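You operate a simulated robot arm through the tools that you are given. There is no shell and no other tool. Be economical: measure what you need, move in short steps, check, and stop when the job is done.

Carry out the task below with a simulated robot arm. There is one attempt and no reset: what you move stays moved.

TASK
Put the jar marked "Fine" from the top of the tinting bench on the order card and the jar that says "Leak test" on the grey board there.
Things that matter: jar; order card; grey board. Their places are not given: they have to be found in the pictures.

It is judged by the outcome, as a careful person would: the job done as asked, and still so three seconds after it is handed in. It fails if anything else is knocked over, pushed out of place, dropped, spilled or broken.

THE ROBOT
A 6-joint arm with a two-finger parallel gripper, fixed in place. Base frame: the origin is at the foot of the arm, x ahead of it, y to its left, z up; the work surface is at about z = 0.85. Lengths are in m, angles in rad, forces in N, time in s.
With the tool pointing down near the work surface it reaches from about 0.26 to 0.68 m from the base axis. Its first joint turns from -1.152 to 1.152 rad. Payload 2.9 kg.
Tool frame: the origin (TCP) lies between the finger pads and is the grasp point; the fingertips stand 0.03 m ahead of it; z points along the fingers, y is the line along which they close. The gripper opens to 0.11 m. The fingers are 0.02 m wide and 0.01 m thick; the gripper's body (0.048 by 0.112 m) begins 0.055 m behind the TCP.
Orientation is told as [roll, pitch, yaw] about the base's x, y, z axes, in that order, counted from this pose: with the fingers straight down and closing along the base's y, the tool's x points along the base's -x, its y along +y and its z along -z.

THE INTERFACE
- The arm moves only by the tool servo_tool. Its argument "steps" is a list of rows, each an object (a shift or turn left out is 0, a gripper value left out holds the last) with "slide": the shift along the base's x, y, z in units of 250 mm (1.0 is 250 mm), a list of three; "yaw": the turn about the base's z in units of 45 degrees (1.0 is 45 degrees); "hand": the finger opening in cm, from 0 to 11. In form: [{"slide": [dx, dy, dz], "yaw": yaw, "hand": hand}, ...]. A call has 1 to 8 rows; each row is the pose to reach, as a shift and turn from the pose commanded when the call began. A call with a number of a shift or a turn outside -1 to 1 is refused whole. A row lasts 0.2 s, in which the tool goes at most 0.05 m and 0.15 rad; a call with a longer step from one row to the next is refused whole, and so is a gripper value outside its range. A pose out of reach is approached as far as the arm can. The call stops where the force on the tool passes 40 N (or 10 N more than at its start, if that is more) or the arm is blocked; 0.2 s more then pass. The fingers move at their own pace (about 0.108 m/s each) and stop on an object; they squeeze with about 45 N. The grip force told is the motor's: it shows also when the fingers shut on nothing. Time passes only in rows, and 0.2 s behind the last, so rows that repeat a pose let the fingers close. It gives the time, the measured TCP pose, the force on the tool (base axes), the opening and the grip force at its end, in the units of the frame above (readings bear some noise), and new pictures: "pictures" is both (left out), scene, wrist or none.
- Cameras (640 x 400 px; columns grow to the right, rows downward): "scene" is fixed at [0.0773, 0.4254, 1.3963]; the picture's right is [-0.81, -0.59, 0.00], its down [-0.27, 0.37, -0.89] and it looks along [0.53, -0.72, -0.46] (base axes); focal length 312 px, centre (320, 200). "wrist" rides on the gripper at [-0.036, 0, -0.057] in the tool frame; the picture's right is [0.00, -1.00, 0.00], its down [0.97, 0.00, -0.24] and it looks along [0.24, 0.00, 0.97] (tool axes); focal length 218 px, centre (320, 200).
- pixel_to_xyz(camera, pixels): for up to 12 pixels [column, row] of the newest picture of that camera ("zoom" is the newest enlarged one), the place [x, y, z] in the base frame of the surface seen there, good to about 0.002 m. No time passes.
- inspect(camera, box): a new picture of the part [left, top, right, bottom] of that camera's present view, enlarged. No time passes.
- close_job(): hands the job in; it is judged then, once.

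Work in short steps. Measure before you move; look again where a grasp or a placing could have gone wrong, and mend it. You have 60 turns and 120 pictures in all, the two below and enlarged ones among them. Open the gripper and draw the arm clear of the work before you hand the job in, unless the task says otherwise; then end with one line.

The tools are called by a JSON object that holds its "fn" and its "kwargs". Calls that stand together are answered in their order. servo_tool: Moves the arm, as the interface text tells. Its arguments: {"type":"object","properties":{"steps":{"type":"array"},"pictures":{"type":"string","enum":["both","scene","wrist","none"]}},"required":["steps"]} The other tools are called the same way: pixel_to_xyz (camera, pixels) gives the place of the surface under pixels of a picture; inspect (camera, box) takes an enlarged picture of a part of a camera's view; close_job () hands the job in.

At the start:

```text
t: 0.0
tool_pos: [0.3446, -0.2422, 1.0875]
tcp_rot: [0.001, -0.001, -0.001]
contact_force: [-0.3, 1.0, 0.9]
finger_gap: 0.1098
grip_force: 0.0
```

scene: 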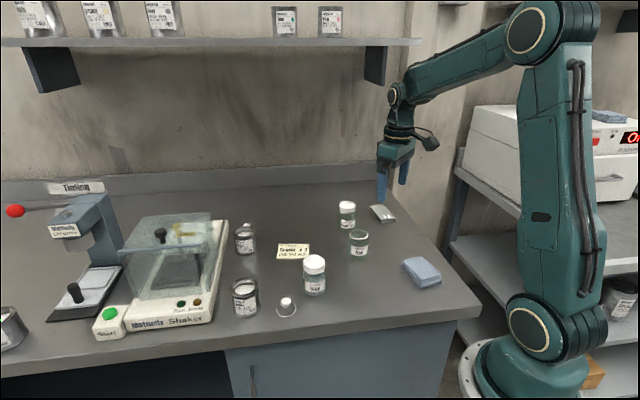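
wrist: 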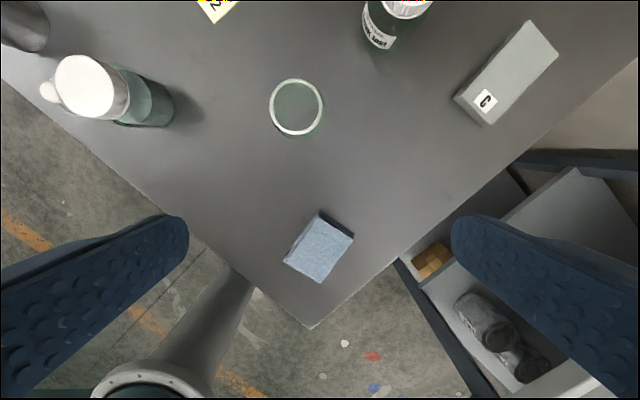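

I'll enlarge the scene around the jars to read the labels.

{"fn": "inspect", "kwargs": {"camera": "scene", "box": [220, 190, 450, 330]}}

{"fn": "inspect", "kwargs": {"camera": "scene", "box": [0, 170, 240, 350]}}

{"fn": "pixel_to_xyz", "kwargs": {"camera": "scene", "pixels": [[277, 244], [309, 245], [306, 260], [276, 258], [347, 205], [359, 233], [314, 261], [245, 228], [245, 286], [286, 300], [382, 213], [421, 270]]}}

```text
2.78 times, centred on (335, 260) of scene
```

zoom: 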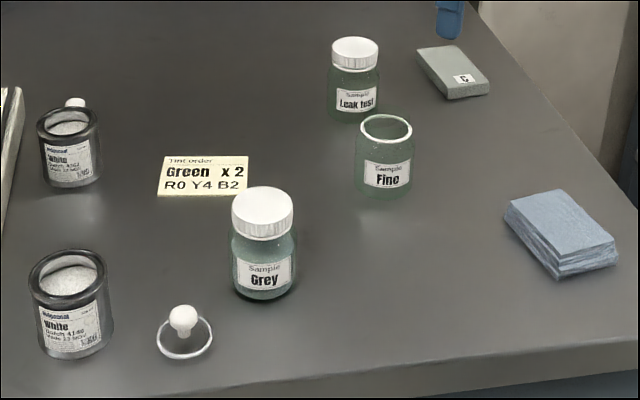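

```text
2.22 times, centred on (120, 260) of scene
```

zoom: 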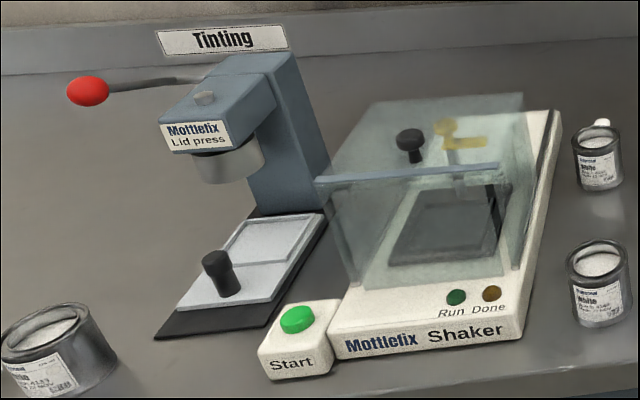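

```text
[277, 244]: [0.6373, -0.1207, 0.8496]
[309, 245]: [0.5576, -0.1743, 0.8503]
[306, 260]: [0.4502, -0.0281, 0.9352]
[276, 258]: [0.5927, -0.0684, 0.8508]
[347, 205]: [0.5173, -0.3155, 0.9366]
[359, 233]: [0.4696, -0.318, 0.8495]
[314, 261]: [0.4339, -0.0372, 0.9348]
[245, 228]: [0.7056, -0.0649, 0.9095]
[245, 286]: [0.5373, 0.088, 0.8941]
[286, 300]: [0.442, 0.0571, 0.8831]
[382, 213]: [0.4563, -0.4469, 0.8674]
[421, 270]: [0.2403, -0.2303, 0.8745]
```

The Fine jar is open and the Leak test jar is lidded. Next I check the "C" slab and measure the jars in the wrist view.

{"fn": "inspect", "kwargs": {"camera": "wrist", "box": [180, 0, 580, 250]}}

{"fn": "pixel_to_xyz", "kwargs": {"camera": "wrist", "pixels": [[530, 24], [556, 50], [458, 96], [487, 121], [272, 107], [322, 107], [297, 81], [297, 133], [297, 105], [508, 72], [400, 60], [380, 100]]}}

{"fn": "inspect", "kwargs": {"camera": "scene", "box": [320, 190, 410, 266]}}

```text
1.60 times, centred on (380, 125) of wrist
```

zoom: 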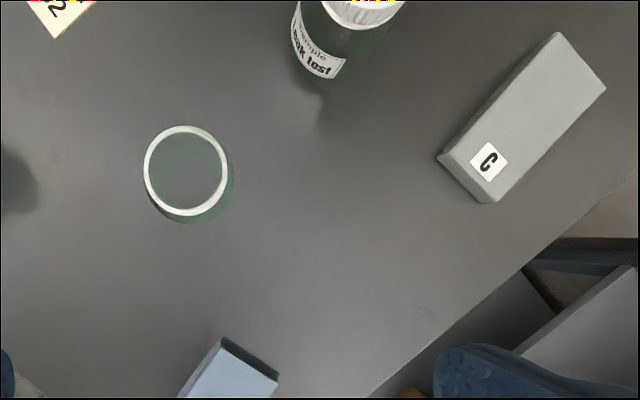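

```text
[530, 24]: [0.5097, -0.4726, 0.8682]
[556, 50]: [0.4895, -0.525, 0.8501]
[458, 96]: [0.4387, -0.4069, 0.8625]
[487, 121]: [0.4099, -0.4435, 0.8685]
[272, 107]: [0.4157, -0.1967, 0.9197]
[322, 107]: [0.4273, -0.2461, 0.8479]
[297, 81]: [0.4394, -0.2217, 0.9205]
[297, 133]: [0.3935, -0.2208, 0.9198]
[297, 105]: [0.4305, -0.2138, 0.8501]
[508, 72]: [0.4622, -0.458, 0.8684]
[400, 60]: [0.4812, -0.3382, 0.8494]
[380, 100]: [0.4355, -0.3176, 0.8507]
```

```text
5.26 times, centred on (365, 228) of scene
```

zoom: 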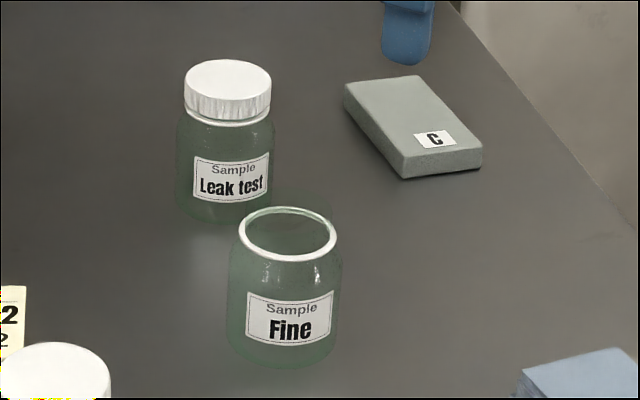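

The Fine jar's rim centre is at about (0.4165, -0.2215), top z 0.92. I move above it with open fingers and look again.

{"fn": "servo_tool", "kwargs": {"steps": [{"slide": [0.144, 0.04, 0], "hand": 11}, {"slide": [0.288, 0.083, 0]}, {"slide": [0.288, 0.083, -0.15]}, {"slide": [0.288, 0.083, -0.3]}, {"slide": [0.288, 0.083, -0.3]}]}}

{"fn": "pixel_to_xyz", "kwargs": {"camera": "scene", "pixels": [[280, 244], [307, 246], [300, 258], [279, 258], [293, 251], [347, 203], [340, 205], [355, 205]]}}

```text
t: 1.2
tool_pos: [0.4178, -0.2217, 1.0141]
tcp_rot: [-0.001, 0.001, -0.001]
contact_force: [-0.3, -0.3, -0.7]
finger_gap: 0.1102
grip_force: 0.1
```

scene: 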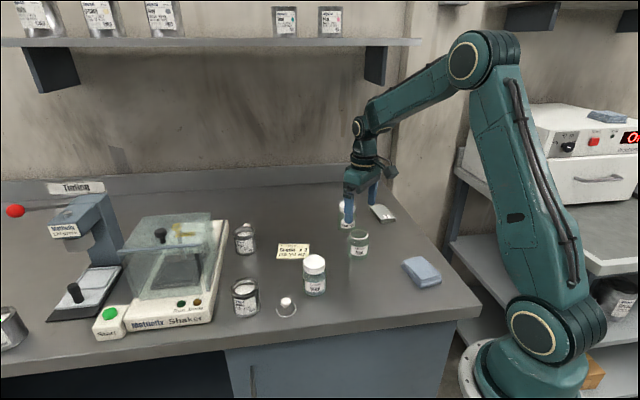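
wrist: 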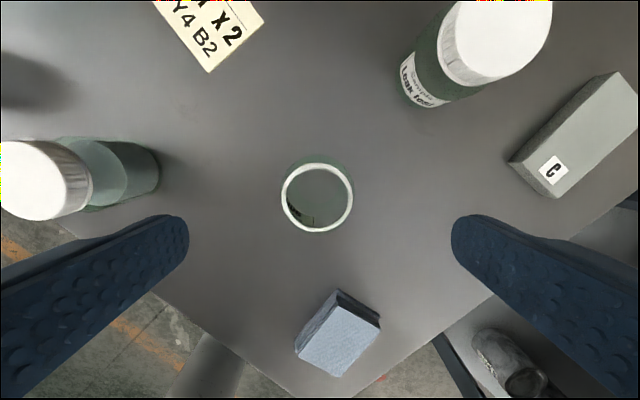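

```text
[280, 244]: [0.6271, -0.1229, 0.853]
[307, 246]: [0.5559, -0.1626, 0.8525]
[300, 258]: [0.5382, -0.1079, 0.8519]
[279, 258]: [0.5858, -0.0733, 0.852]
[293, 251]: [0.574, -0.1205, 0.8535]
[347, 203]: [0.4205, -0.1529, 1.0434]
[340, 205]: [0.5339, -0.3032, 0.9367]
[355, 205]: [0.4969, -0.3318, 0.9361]
```

The rim is centred in the wrist view at (317,198). I descend to z≈0.888.

{"fn": "servo_tool", "kwargs": {"steps": [{"slide": [0, 0, -0.15]}, {"slide": [0, 0, -0.3]}, {"slide": [0, 0, -0.42]}, {"slide": [0, 0, -0.5]}, {"slide": [0, 0, -0.5]}]}}

```text
t: 2.4
tool_pos: [0.4167, -0.2212, 0.8889]
tcp_rot: [-0.002, -0.001, 0.002]
contact_force: [0.2, 0.2, 0.0]
finger_gap: 0.1101
grip_force: 0.0
```

scene: 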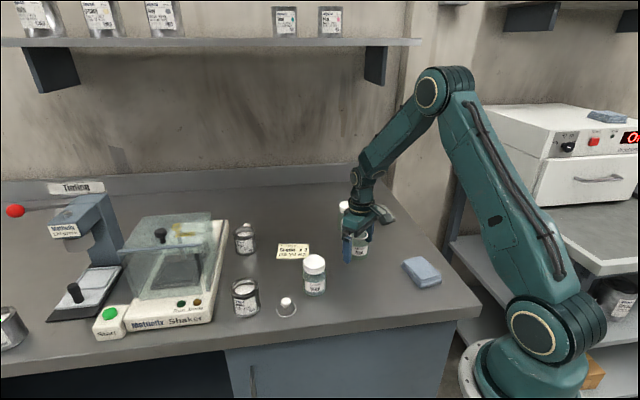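
wrist: 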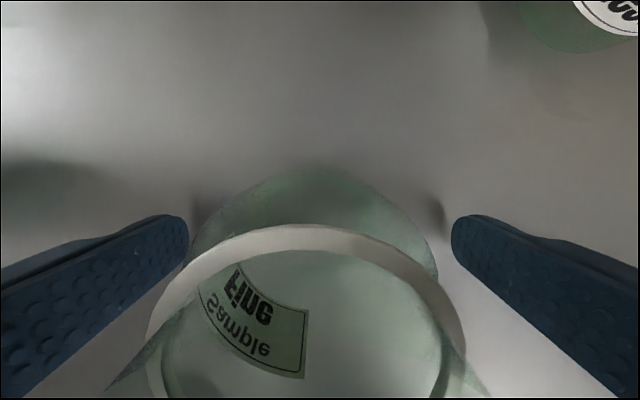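

The jar is empty and sits between the fingers. I close on it, then lift a little.

{"fn": "servo_tool", "kwargs": {"steps": [{"hand": 3}, {"hand": 3}, {"hand": 3}, {"hand": 3}, {"slide": [0, 0, 0.1]}, {"slide": [0, 0, 0.25]}]}}

```text
t: 3.8
tool_pos: [0.4168, -0.2208, 0.9499]
tcp_rot: [-0.001, 0.0, 0.002]
contact_force: [0.7, 0.9, -0.2]
finger_gap: 0.058
grip_force: 45.1
```

scene: 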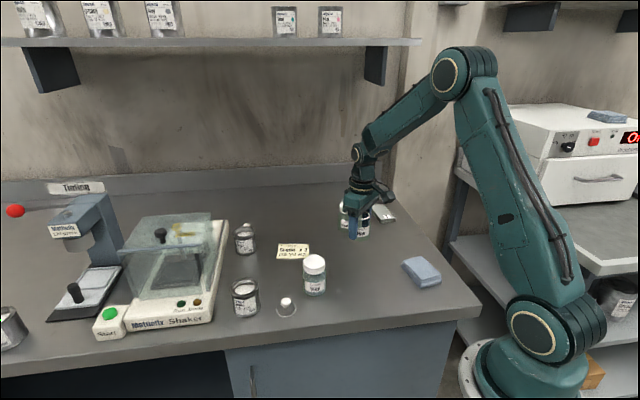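
wrist: 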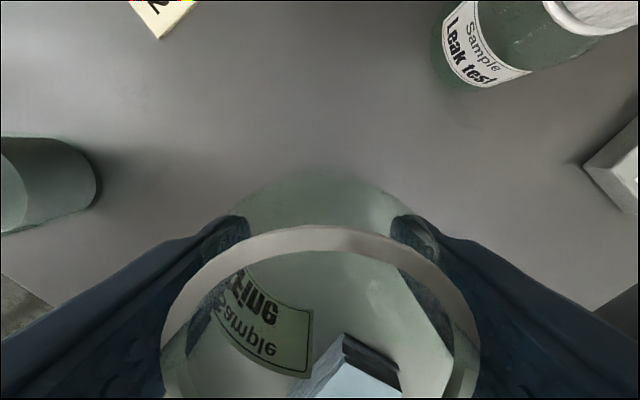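

The jar is held (gap 0.058). The card corners put its centre at about (0.574, -0.120), so I carry the jar there at height.

{"fn": "servo_tool", "kwargs": {"steps": [{"slide": [0.126, 0.08, 0.1]}, {"slide": [0.252, 0.16, 0.14]}, {"slide": [0.378, 0.24, 0.14]}, {"slide": [0.504, 0.32, 0.14]}, {"slide": [0.629, 0.4, 0.14]}, {"slide": [0.629, 0.4, 0.14]}]}}

```text
t: 5.2
tool_pos: [0.5742, -0.1241, 0.9835]
tcp_rot: [0.0, 0.002, 0.001]
contact_force: [-0.6, -0.6, -0.7]
finger_gap: 0.0574
grip_force: 44.8
```

scene: 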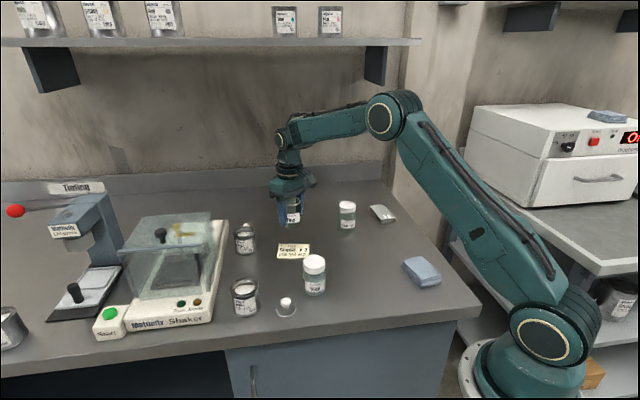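
wrist: 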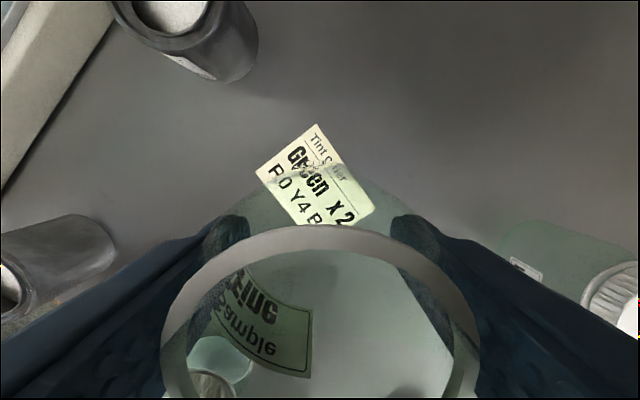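

I check the card's corners in the wrist view, and the Leak test jar and slab in the now-clear scene view.

{"fn": "pixel_to_xyz", "kwargs": {"camera": "wrist", "pixels": [[317, 126], [257, 171], [373, 208], [296, 220]]}}

{"fn": "pixel_to_xyz", "kwargs": {"camera": "scene", "pixels": [[348, 202], [348, 205], [342, 205], [354, 206], [348, 209], [348, 229], [293, 251], [279, 257], [306, 258]]}}

{"fn": "inspect", "kwargs": {"camera": "scene", "box": [320, 190, 410, 246]}}

```text
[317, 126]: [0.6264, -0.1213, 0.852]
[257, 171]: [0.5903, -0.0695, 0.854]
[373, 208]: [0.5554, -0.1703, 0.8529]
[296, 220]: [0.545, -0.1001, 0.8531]
```

```text
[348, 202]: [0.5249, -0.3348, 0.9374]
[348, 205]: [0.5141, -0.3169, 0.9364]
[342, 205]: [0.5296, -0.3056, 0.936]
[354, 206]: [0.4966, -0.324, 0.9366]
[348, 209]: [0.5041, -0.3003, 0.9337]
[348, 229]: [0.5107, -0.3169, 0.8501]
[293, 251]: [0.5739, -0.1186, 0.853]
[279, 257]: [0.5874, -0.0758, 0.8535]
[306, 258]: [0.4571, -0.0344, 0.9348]
```

```text
7.11 times, centred on (365, 218) of scene
```

zoom: 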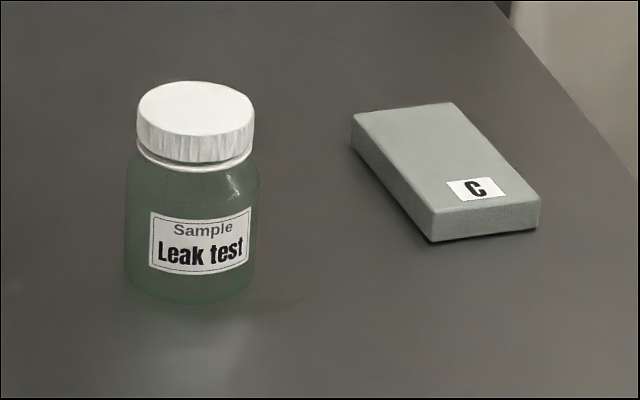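

The card centre is confirmed at (0.573, -0.120). I lower the jar, ending about 1 mm above the card.

{"fn": "servo_tool", "kwargs": {"steps": [{"slide": [0, 0.006, -0.12]}, {"slide": [0, 0.006, -0.24]}, {"slide": [0, 0.006, -0.32]}, {"slide": [0, 0.006, -0.36]}, {"slide": [0, 0.006, -0.374]}, {"slide": [0, 0.006, -0.374]}]}}

```text
t: 6.6
tool_pos: [0.5749, -0.1206, 0.8911]
tcp_rot: [-0.001, -0.002, -0.001]
contact_force: [0.0, -0.4, 5.9]
finger_gap: 0.0574
grip_force: 44.5
```

scene: 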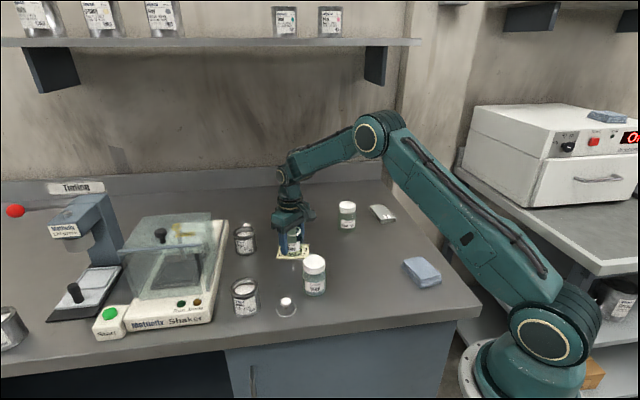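
wrist: 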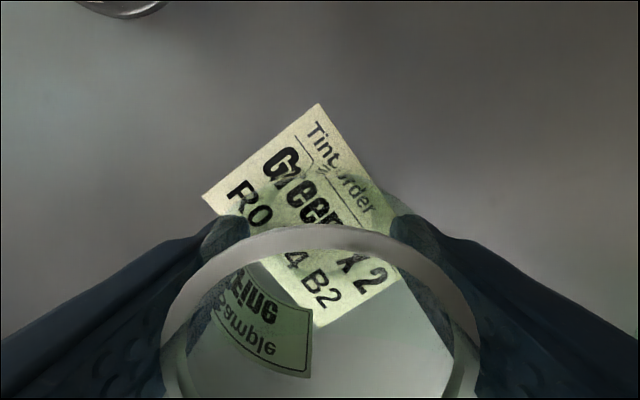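

The force of 5.9 N shows contact with the card, and the jar sits over its middle. I open the fingers and rise.

{"fn": "servo_tool", "kwargs": {"steps": [{"hand": 8}, {"hand": 10}, {"hand": 10}, {"slide": [0, 0, 0.18]}, {"slide": [0, 0, 0.36]}, {"slide": [0, 0, 0.54]}]}}

```text
t: 8.0
tool_pos: [0.5747, -0.121, 1.0267]
tcp_rot: [0.001, 0.0, 0.002]
contact_force: [-0.3, -1.2, -0.2]
finger_gap: 0.0999
grip_force: 0.0
```

scene: 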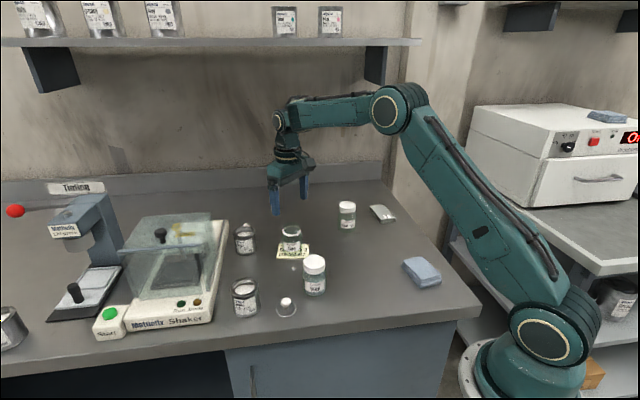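
wrist: 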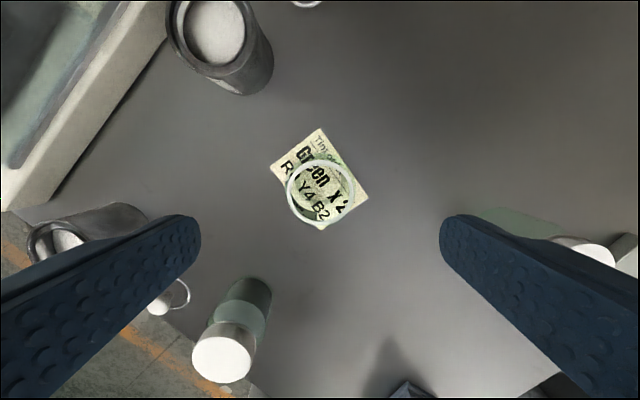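

Fine stands on the card. Next I move above the Leak test jar at (0.513, -0.316).

{"fn": "servo_tool", "kwargs": {"steps": [{"slide": [-0.049, -0.156, 0], "hand": 11}, {"slide": [-0.098, -0.313, 0]}, {"slide": [-0.148, -0.469, 0]}, {"slide": [-0.197, -0.626, 0]}, {"slide": [-0.246, -0.782, 0]}, {"slide": [-0.246, -0.782, 0]}]}}

{"fn": "inspect", "kwargs": {"camera": "scene", "box": [220, 200, 380, 300]}}

```text
t: 9.4
tool_pos: [0.5132, -0.3164, 1.0252]
tcp_rot: [0.0, 0.002, -0.001]
contact_force: [0.3, 0.2, 0.8]
finger_gap: 0.1098
grip_force: 0.0
```

scene: 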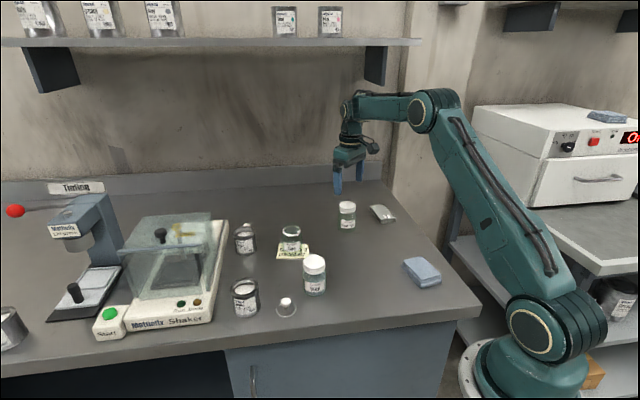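
wrist: 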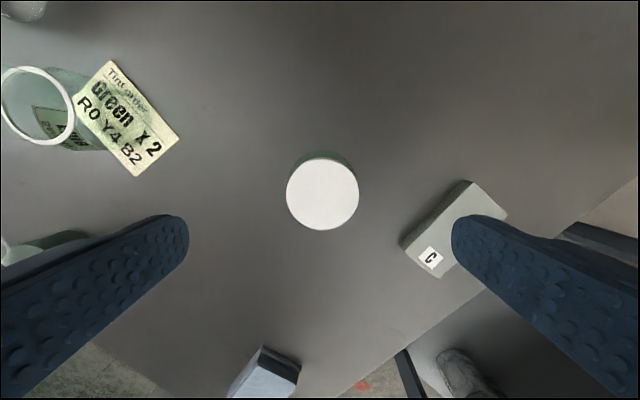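

```text
4.00 times, centred on (300, 250) of scene
```

zoom: 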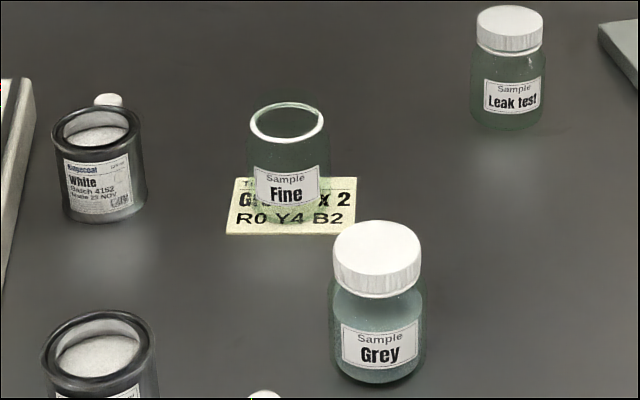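

I check the lid edges and board corners from here.

{"fn": "pixel_to_xyz", "kwargs": {"camera": "wrist", "pixels": [[290, 194], [355, 194], [322, 162], [322, 227], [466, 182], [506, 216], [402, 244], [440, 276], [446, 226]]}}

{"fn": "pixel_to_xyz", "kwargs": {"camera": "scene", "pixels": [[371, 206], [383, 205], [394, 217], [381, 220]]}}

```text
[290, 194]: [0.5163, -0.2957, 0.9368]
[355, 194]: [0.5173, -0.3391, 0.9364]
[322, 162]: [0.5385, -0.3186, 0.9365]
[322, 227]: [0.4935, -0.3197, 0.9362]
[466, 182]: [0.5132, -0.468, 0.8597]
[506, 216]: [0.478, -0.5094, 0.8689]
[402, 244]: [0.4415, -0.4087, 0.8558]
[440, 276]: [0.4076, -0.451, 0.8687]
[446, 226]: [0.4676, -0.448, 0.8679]
```

```text
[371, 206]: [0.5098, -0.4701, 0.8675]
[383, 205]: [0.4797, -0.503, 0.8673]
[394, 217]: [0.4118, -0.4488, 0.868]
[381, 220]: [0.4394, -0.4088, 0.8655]
```

Lid centre is (0.516, -0.3175) and board centre is about (0.460, -0.459), top z 0.868. I descend around the jar.

{"fn": "servo_tool", "kwargs": {"steps": [{"slide": [0.01, -0.004, -0.15]}, {"slide": [0.01, -0.004, -0.3]}, {"slide": [0.01, -0.004, -0.43]}, {"slide": [0.01, -0.004, -0.525]}, {"slide": [0.01, -0.004, -0.525]}], "pictures": "wrist"}}

```text
t: 10.6
tool_pos: [0.5148, -0.315, 0.8941]
tcp_rot: [-0.001, 0.001, 0.0]
contact_force: [-0.4, -0.5, -0.5]
finger_gap: 0.1099
grip_force: 0.0
```

wrist: 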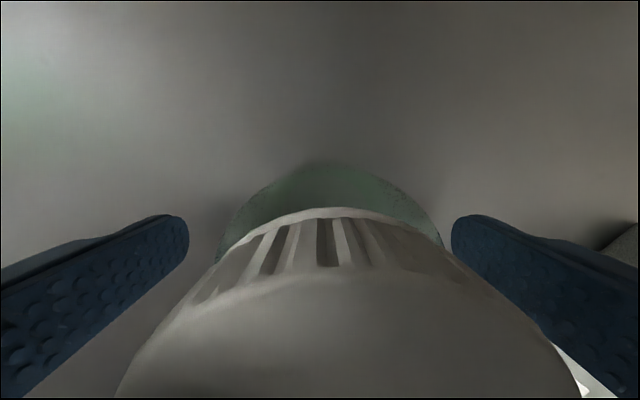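

The jar sits about 2 mm to the right, so I correct y, close and lift.

{"fn": "servo_tool", "kwargs": {"steps": [{"slide": [0, -0.01, 0], "hand": 11}, {"slide": [0, -0.01, 0], "hand": 3}, {"slide": [0, -0.01, 0]}, {"slide": [0, -0.01, 0]}, {"slide": [0, -0.01, 0]}, {"slide": [0, -0.01, 0.15]}, {"slide": [0, -0.01, 0.3]}, {"slide": [0, -0.01, 0.3]}]}}

```text
t: 12.4
tool_pos: [0.5154, -0.318, 0.9697]
tcp_rot: [0.001, -0.001, -0.001]
contact_force: [0.0, 0.4, -0.5]
finger_gap: 0.0575
grip_force: 44.7
```

scene: 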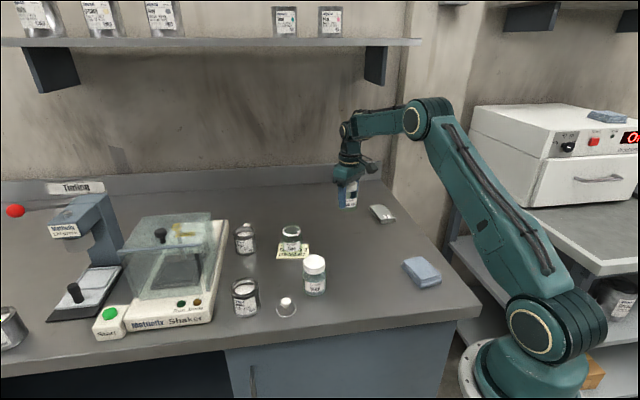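
wrist: 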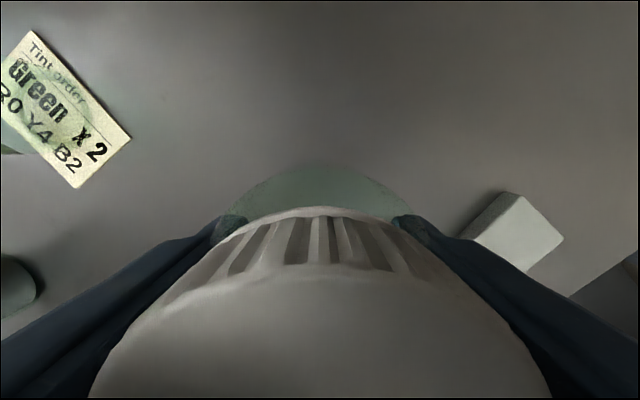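

Held firmly. I carry it over the board centre at (0.460, -0.459).

{"fn": "servo_tool", "kwargs": {"steps": [{"slide": [-0.056, -0.141, 0]}, {"slide": [-0.111, -0.282, 0]}, {"slide": [-0.167, -0.423, 0]}, {"slide": [-0.222, -0.564, 0]}, {"slide": [-0.222, -0.564, 0]}]}}

```text
t: 13.6
tool_pos: [0.4583, -0.4594, 0.9697]
tcp_rot: [0.0, 0.0, 0.0]
contact_force: [0.1, 0.8, -0.4]
finger_gap: 0.0573
grip_force: 45.6
```

scene: 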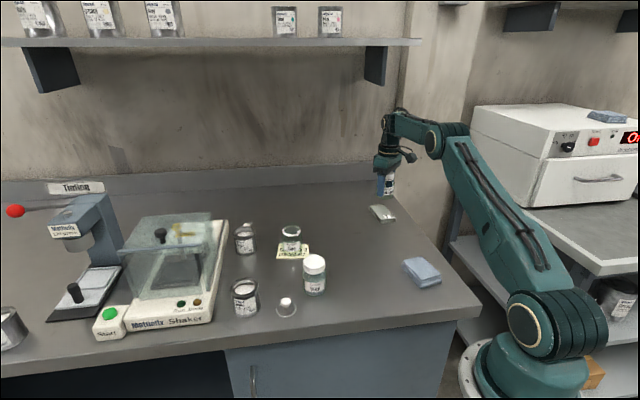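
wrist: 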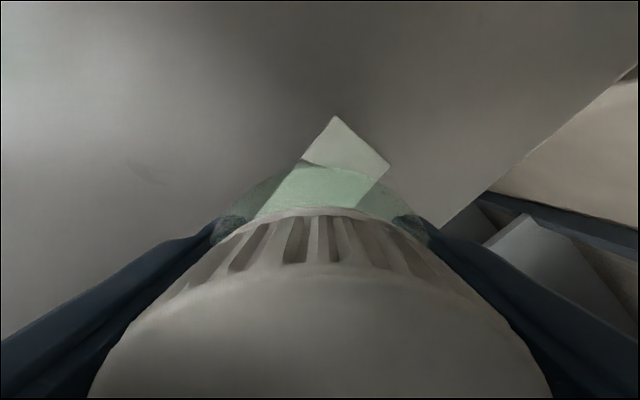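

The jar is above the board. I lower about 57 mm gently.

{"fn": "servo_tool", "kwargs": {"steps": [{"slide": [0.006, 0, -0.1]}, {"slide": [0.006, 0, -0.17]}, {"slide": [0.006, 0, -0.21]}, {"slide": [0.006, 0, -0.222]}, {"slide": [0.006, 0, -0.226]}, {"slide": [0.006, 0, -0.226]}]}}

{"fn": "inspect", "kwargs": {"camera": "scene", "box": [340, 160, 440, 230]}}

```text
t: 15.0
tool_pos: [0.4595, -0.4585, 0.9138]
tcp_rot: [0.001, -0.001, 0.001]
contact_force: [-0.1, 0.5, 0.0]
finger_gap: 0.0574
grip_force: 44.1
```

scene: 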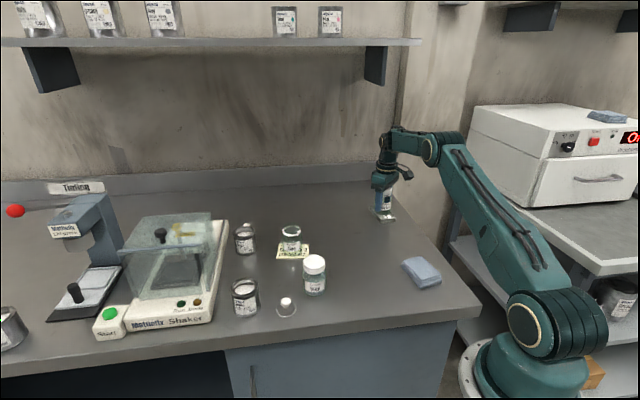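
wrist: 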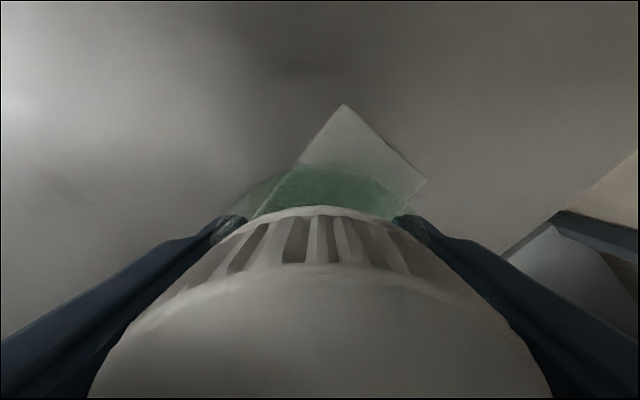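

```text
5.71 times, centred on (390, 195) of scene
```

zoom: 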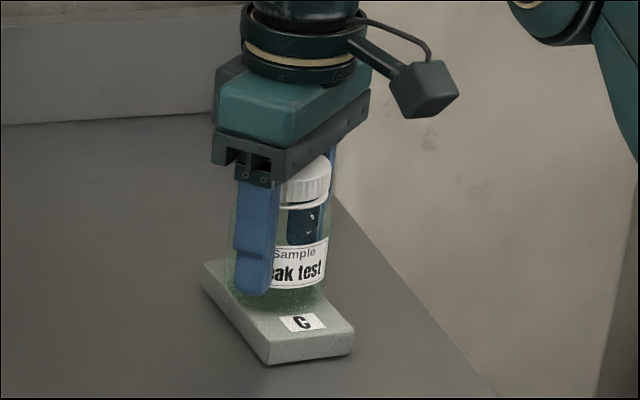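

There is no contact yet. I check the board edges for centring before the final lowering.

{"fn": "pixel_to_xyz", "kwargs": {"camera": "wrist", "pixels": [[343, 108], [304, 160], [424, 181], [410, 199], [345, 150]]}}

{"fn": "pixel_to_xyz", "kwargs": {"camera": "zoom", "pixels": [[206, 267], [267, 340], [350, 328], [300, 322]]}}

```text
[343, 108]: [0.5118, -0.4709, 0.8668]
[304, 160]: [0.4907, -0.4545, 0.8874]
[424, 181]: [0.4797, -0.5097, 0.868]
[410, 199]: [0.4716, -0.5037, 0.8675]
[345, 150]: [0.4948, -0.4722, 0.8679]
```

```text
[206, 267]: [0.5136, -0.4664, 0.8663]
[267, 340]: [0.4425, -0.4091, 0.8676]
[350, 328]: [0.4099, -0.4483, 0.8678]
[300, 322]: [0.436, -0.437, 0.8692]
```

The centre is (0.461, -0.459), matching the jar. I lower the last millimetres.

{"fn": "servo_tool", "kwargs": {"steps": [{"slide": [0.003, 0, -0.004]}, {"slide": [0.003, 0, -0.008]}, {"slide": [0.003, 0, -0.008]}], "pictures": "none"}}

```text
t: 15.8
tool_pos: [0.462, -0.4607, 0.9123]
tcp_rot: [0.0, 0.001, -0.001]
contact_force: [-1.2, 0.9, 4.9]
finger_gap: 0.0569
grip_force: 44.6
```

Contact (4.9 N). I release gently and rise.

{"fn": "servo_tool", "kwargs": {"steps": [{"hand": 7}, {"hand": 10}, {"hand": 10}, {"slide": [0, 0, 0.16]}, {"slide": [0, 0, 0.34]}, {"slide": [0, 0, 0.5]}, {"slide": [-0.15, 0, 0.5]}, {"slide": [-0.3, 0.0, 0.5]}]}}

{"fn": "inspect", "kwargs": {"camera": "scene", "box": [230, 160, 450, 300]}}

```text
t: 17.6
tool_pos: [0.3888, -0.4595, 1.0394]
tcp_rot: [0.001, -0.001, 0.001]
contact_force: [-0.8, 0.2, -0.5]
finger_gap: 0.1003
grip_force: 0.1
```

scene: 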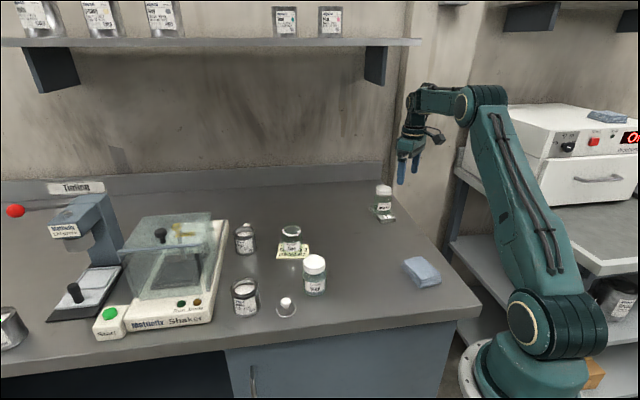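
wrist: 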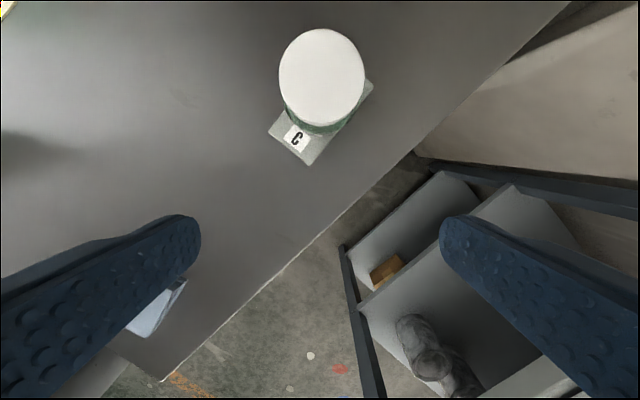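

```text
2.86 times, centred on (340, 230) of scene
```

zoom: 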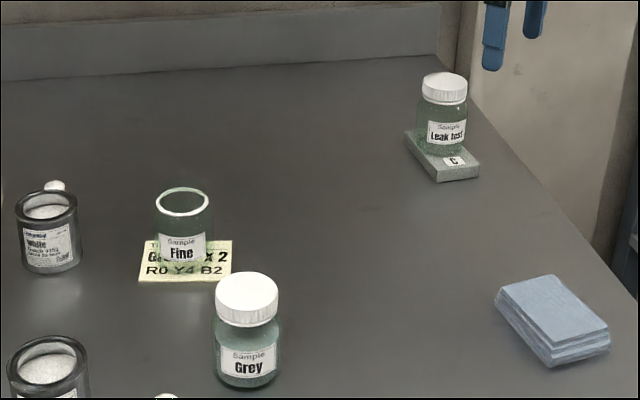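

Both jars stand upright where asked, nothing else has moved, and the arm is clear with its gripper open.

{"fn": "close_job", "kwargs": {}}

```text
The job is handed in.
```

The "Fine" jar is on the order card and the "Leak test" jar is on the grey board marked "C"; both stood upright in the last picture, and I have handed the job in.
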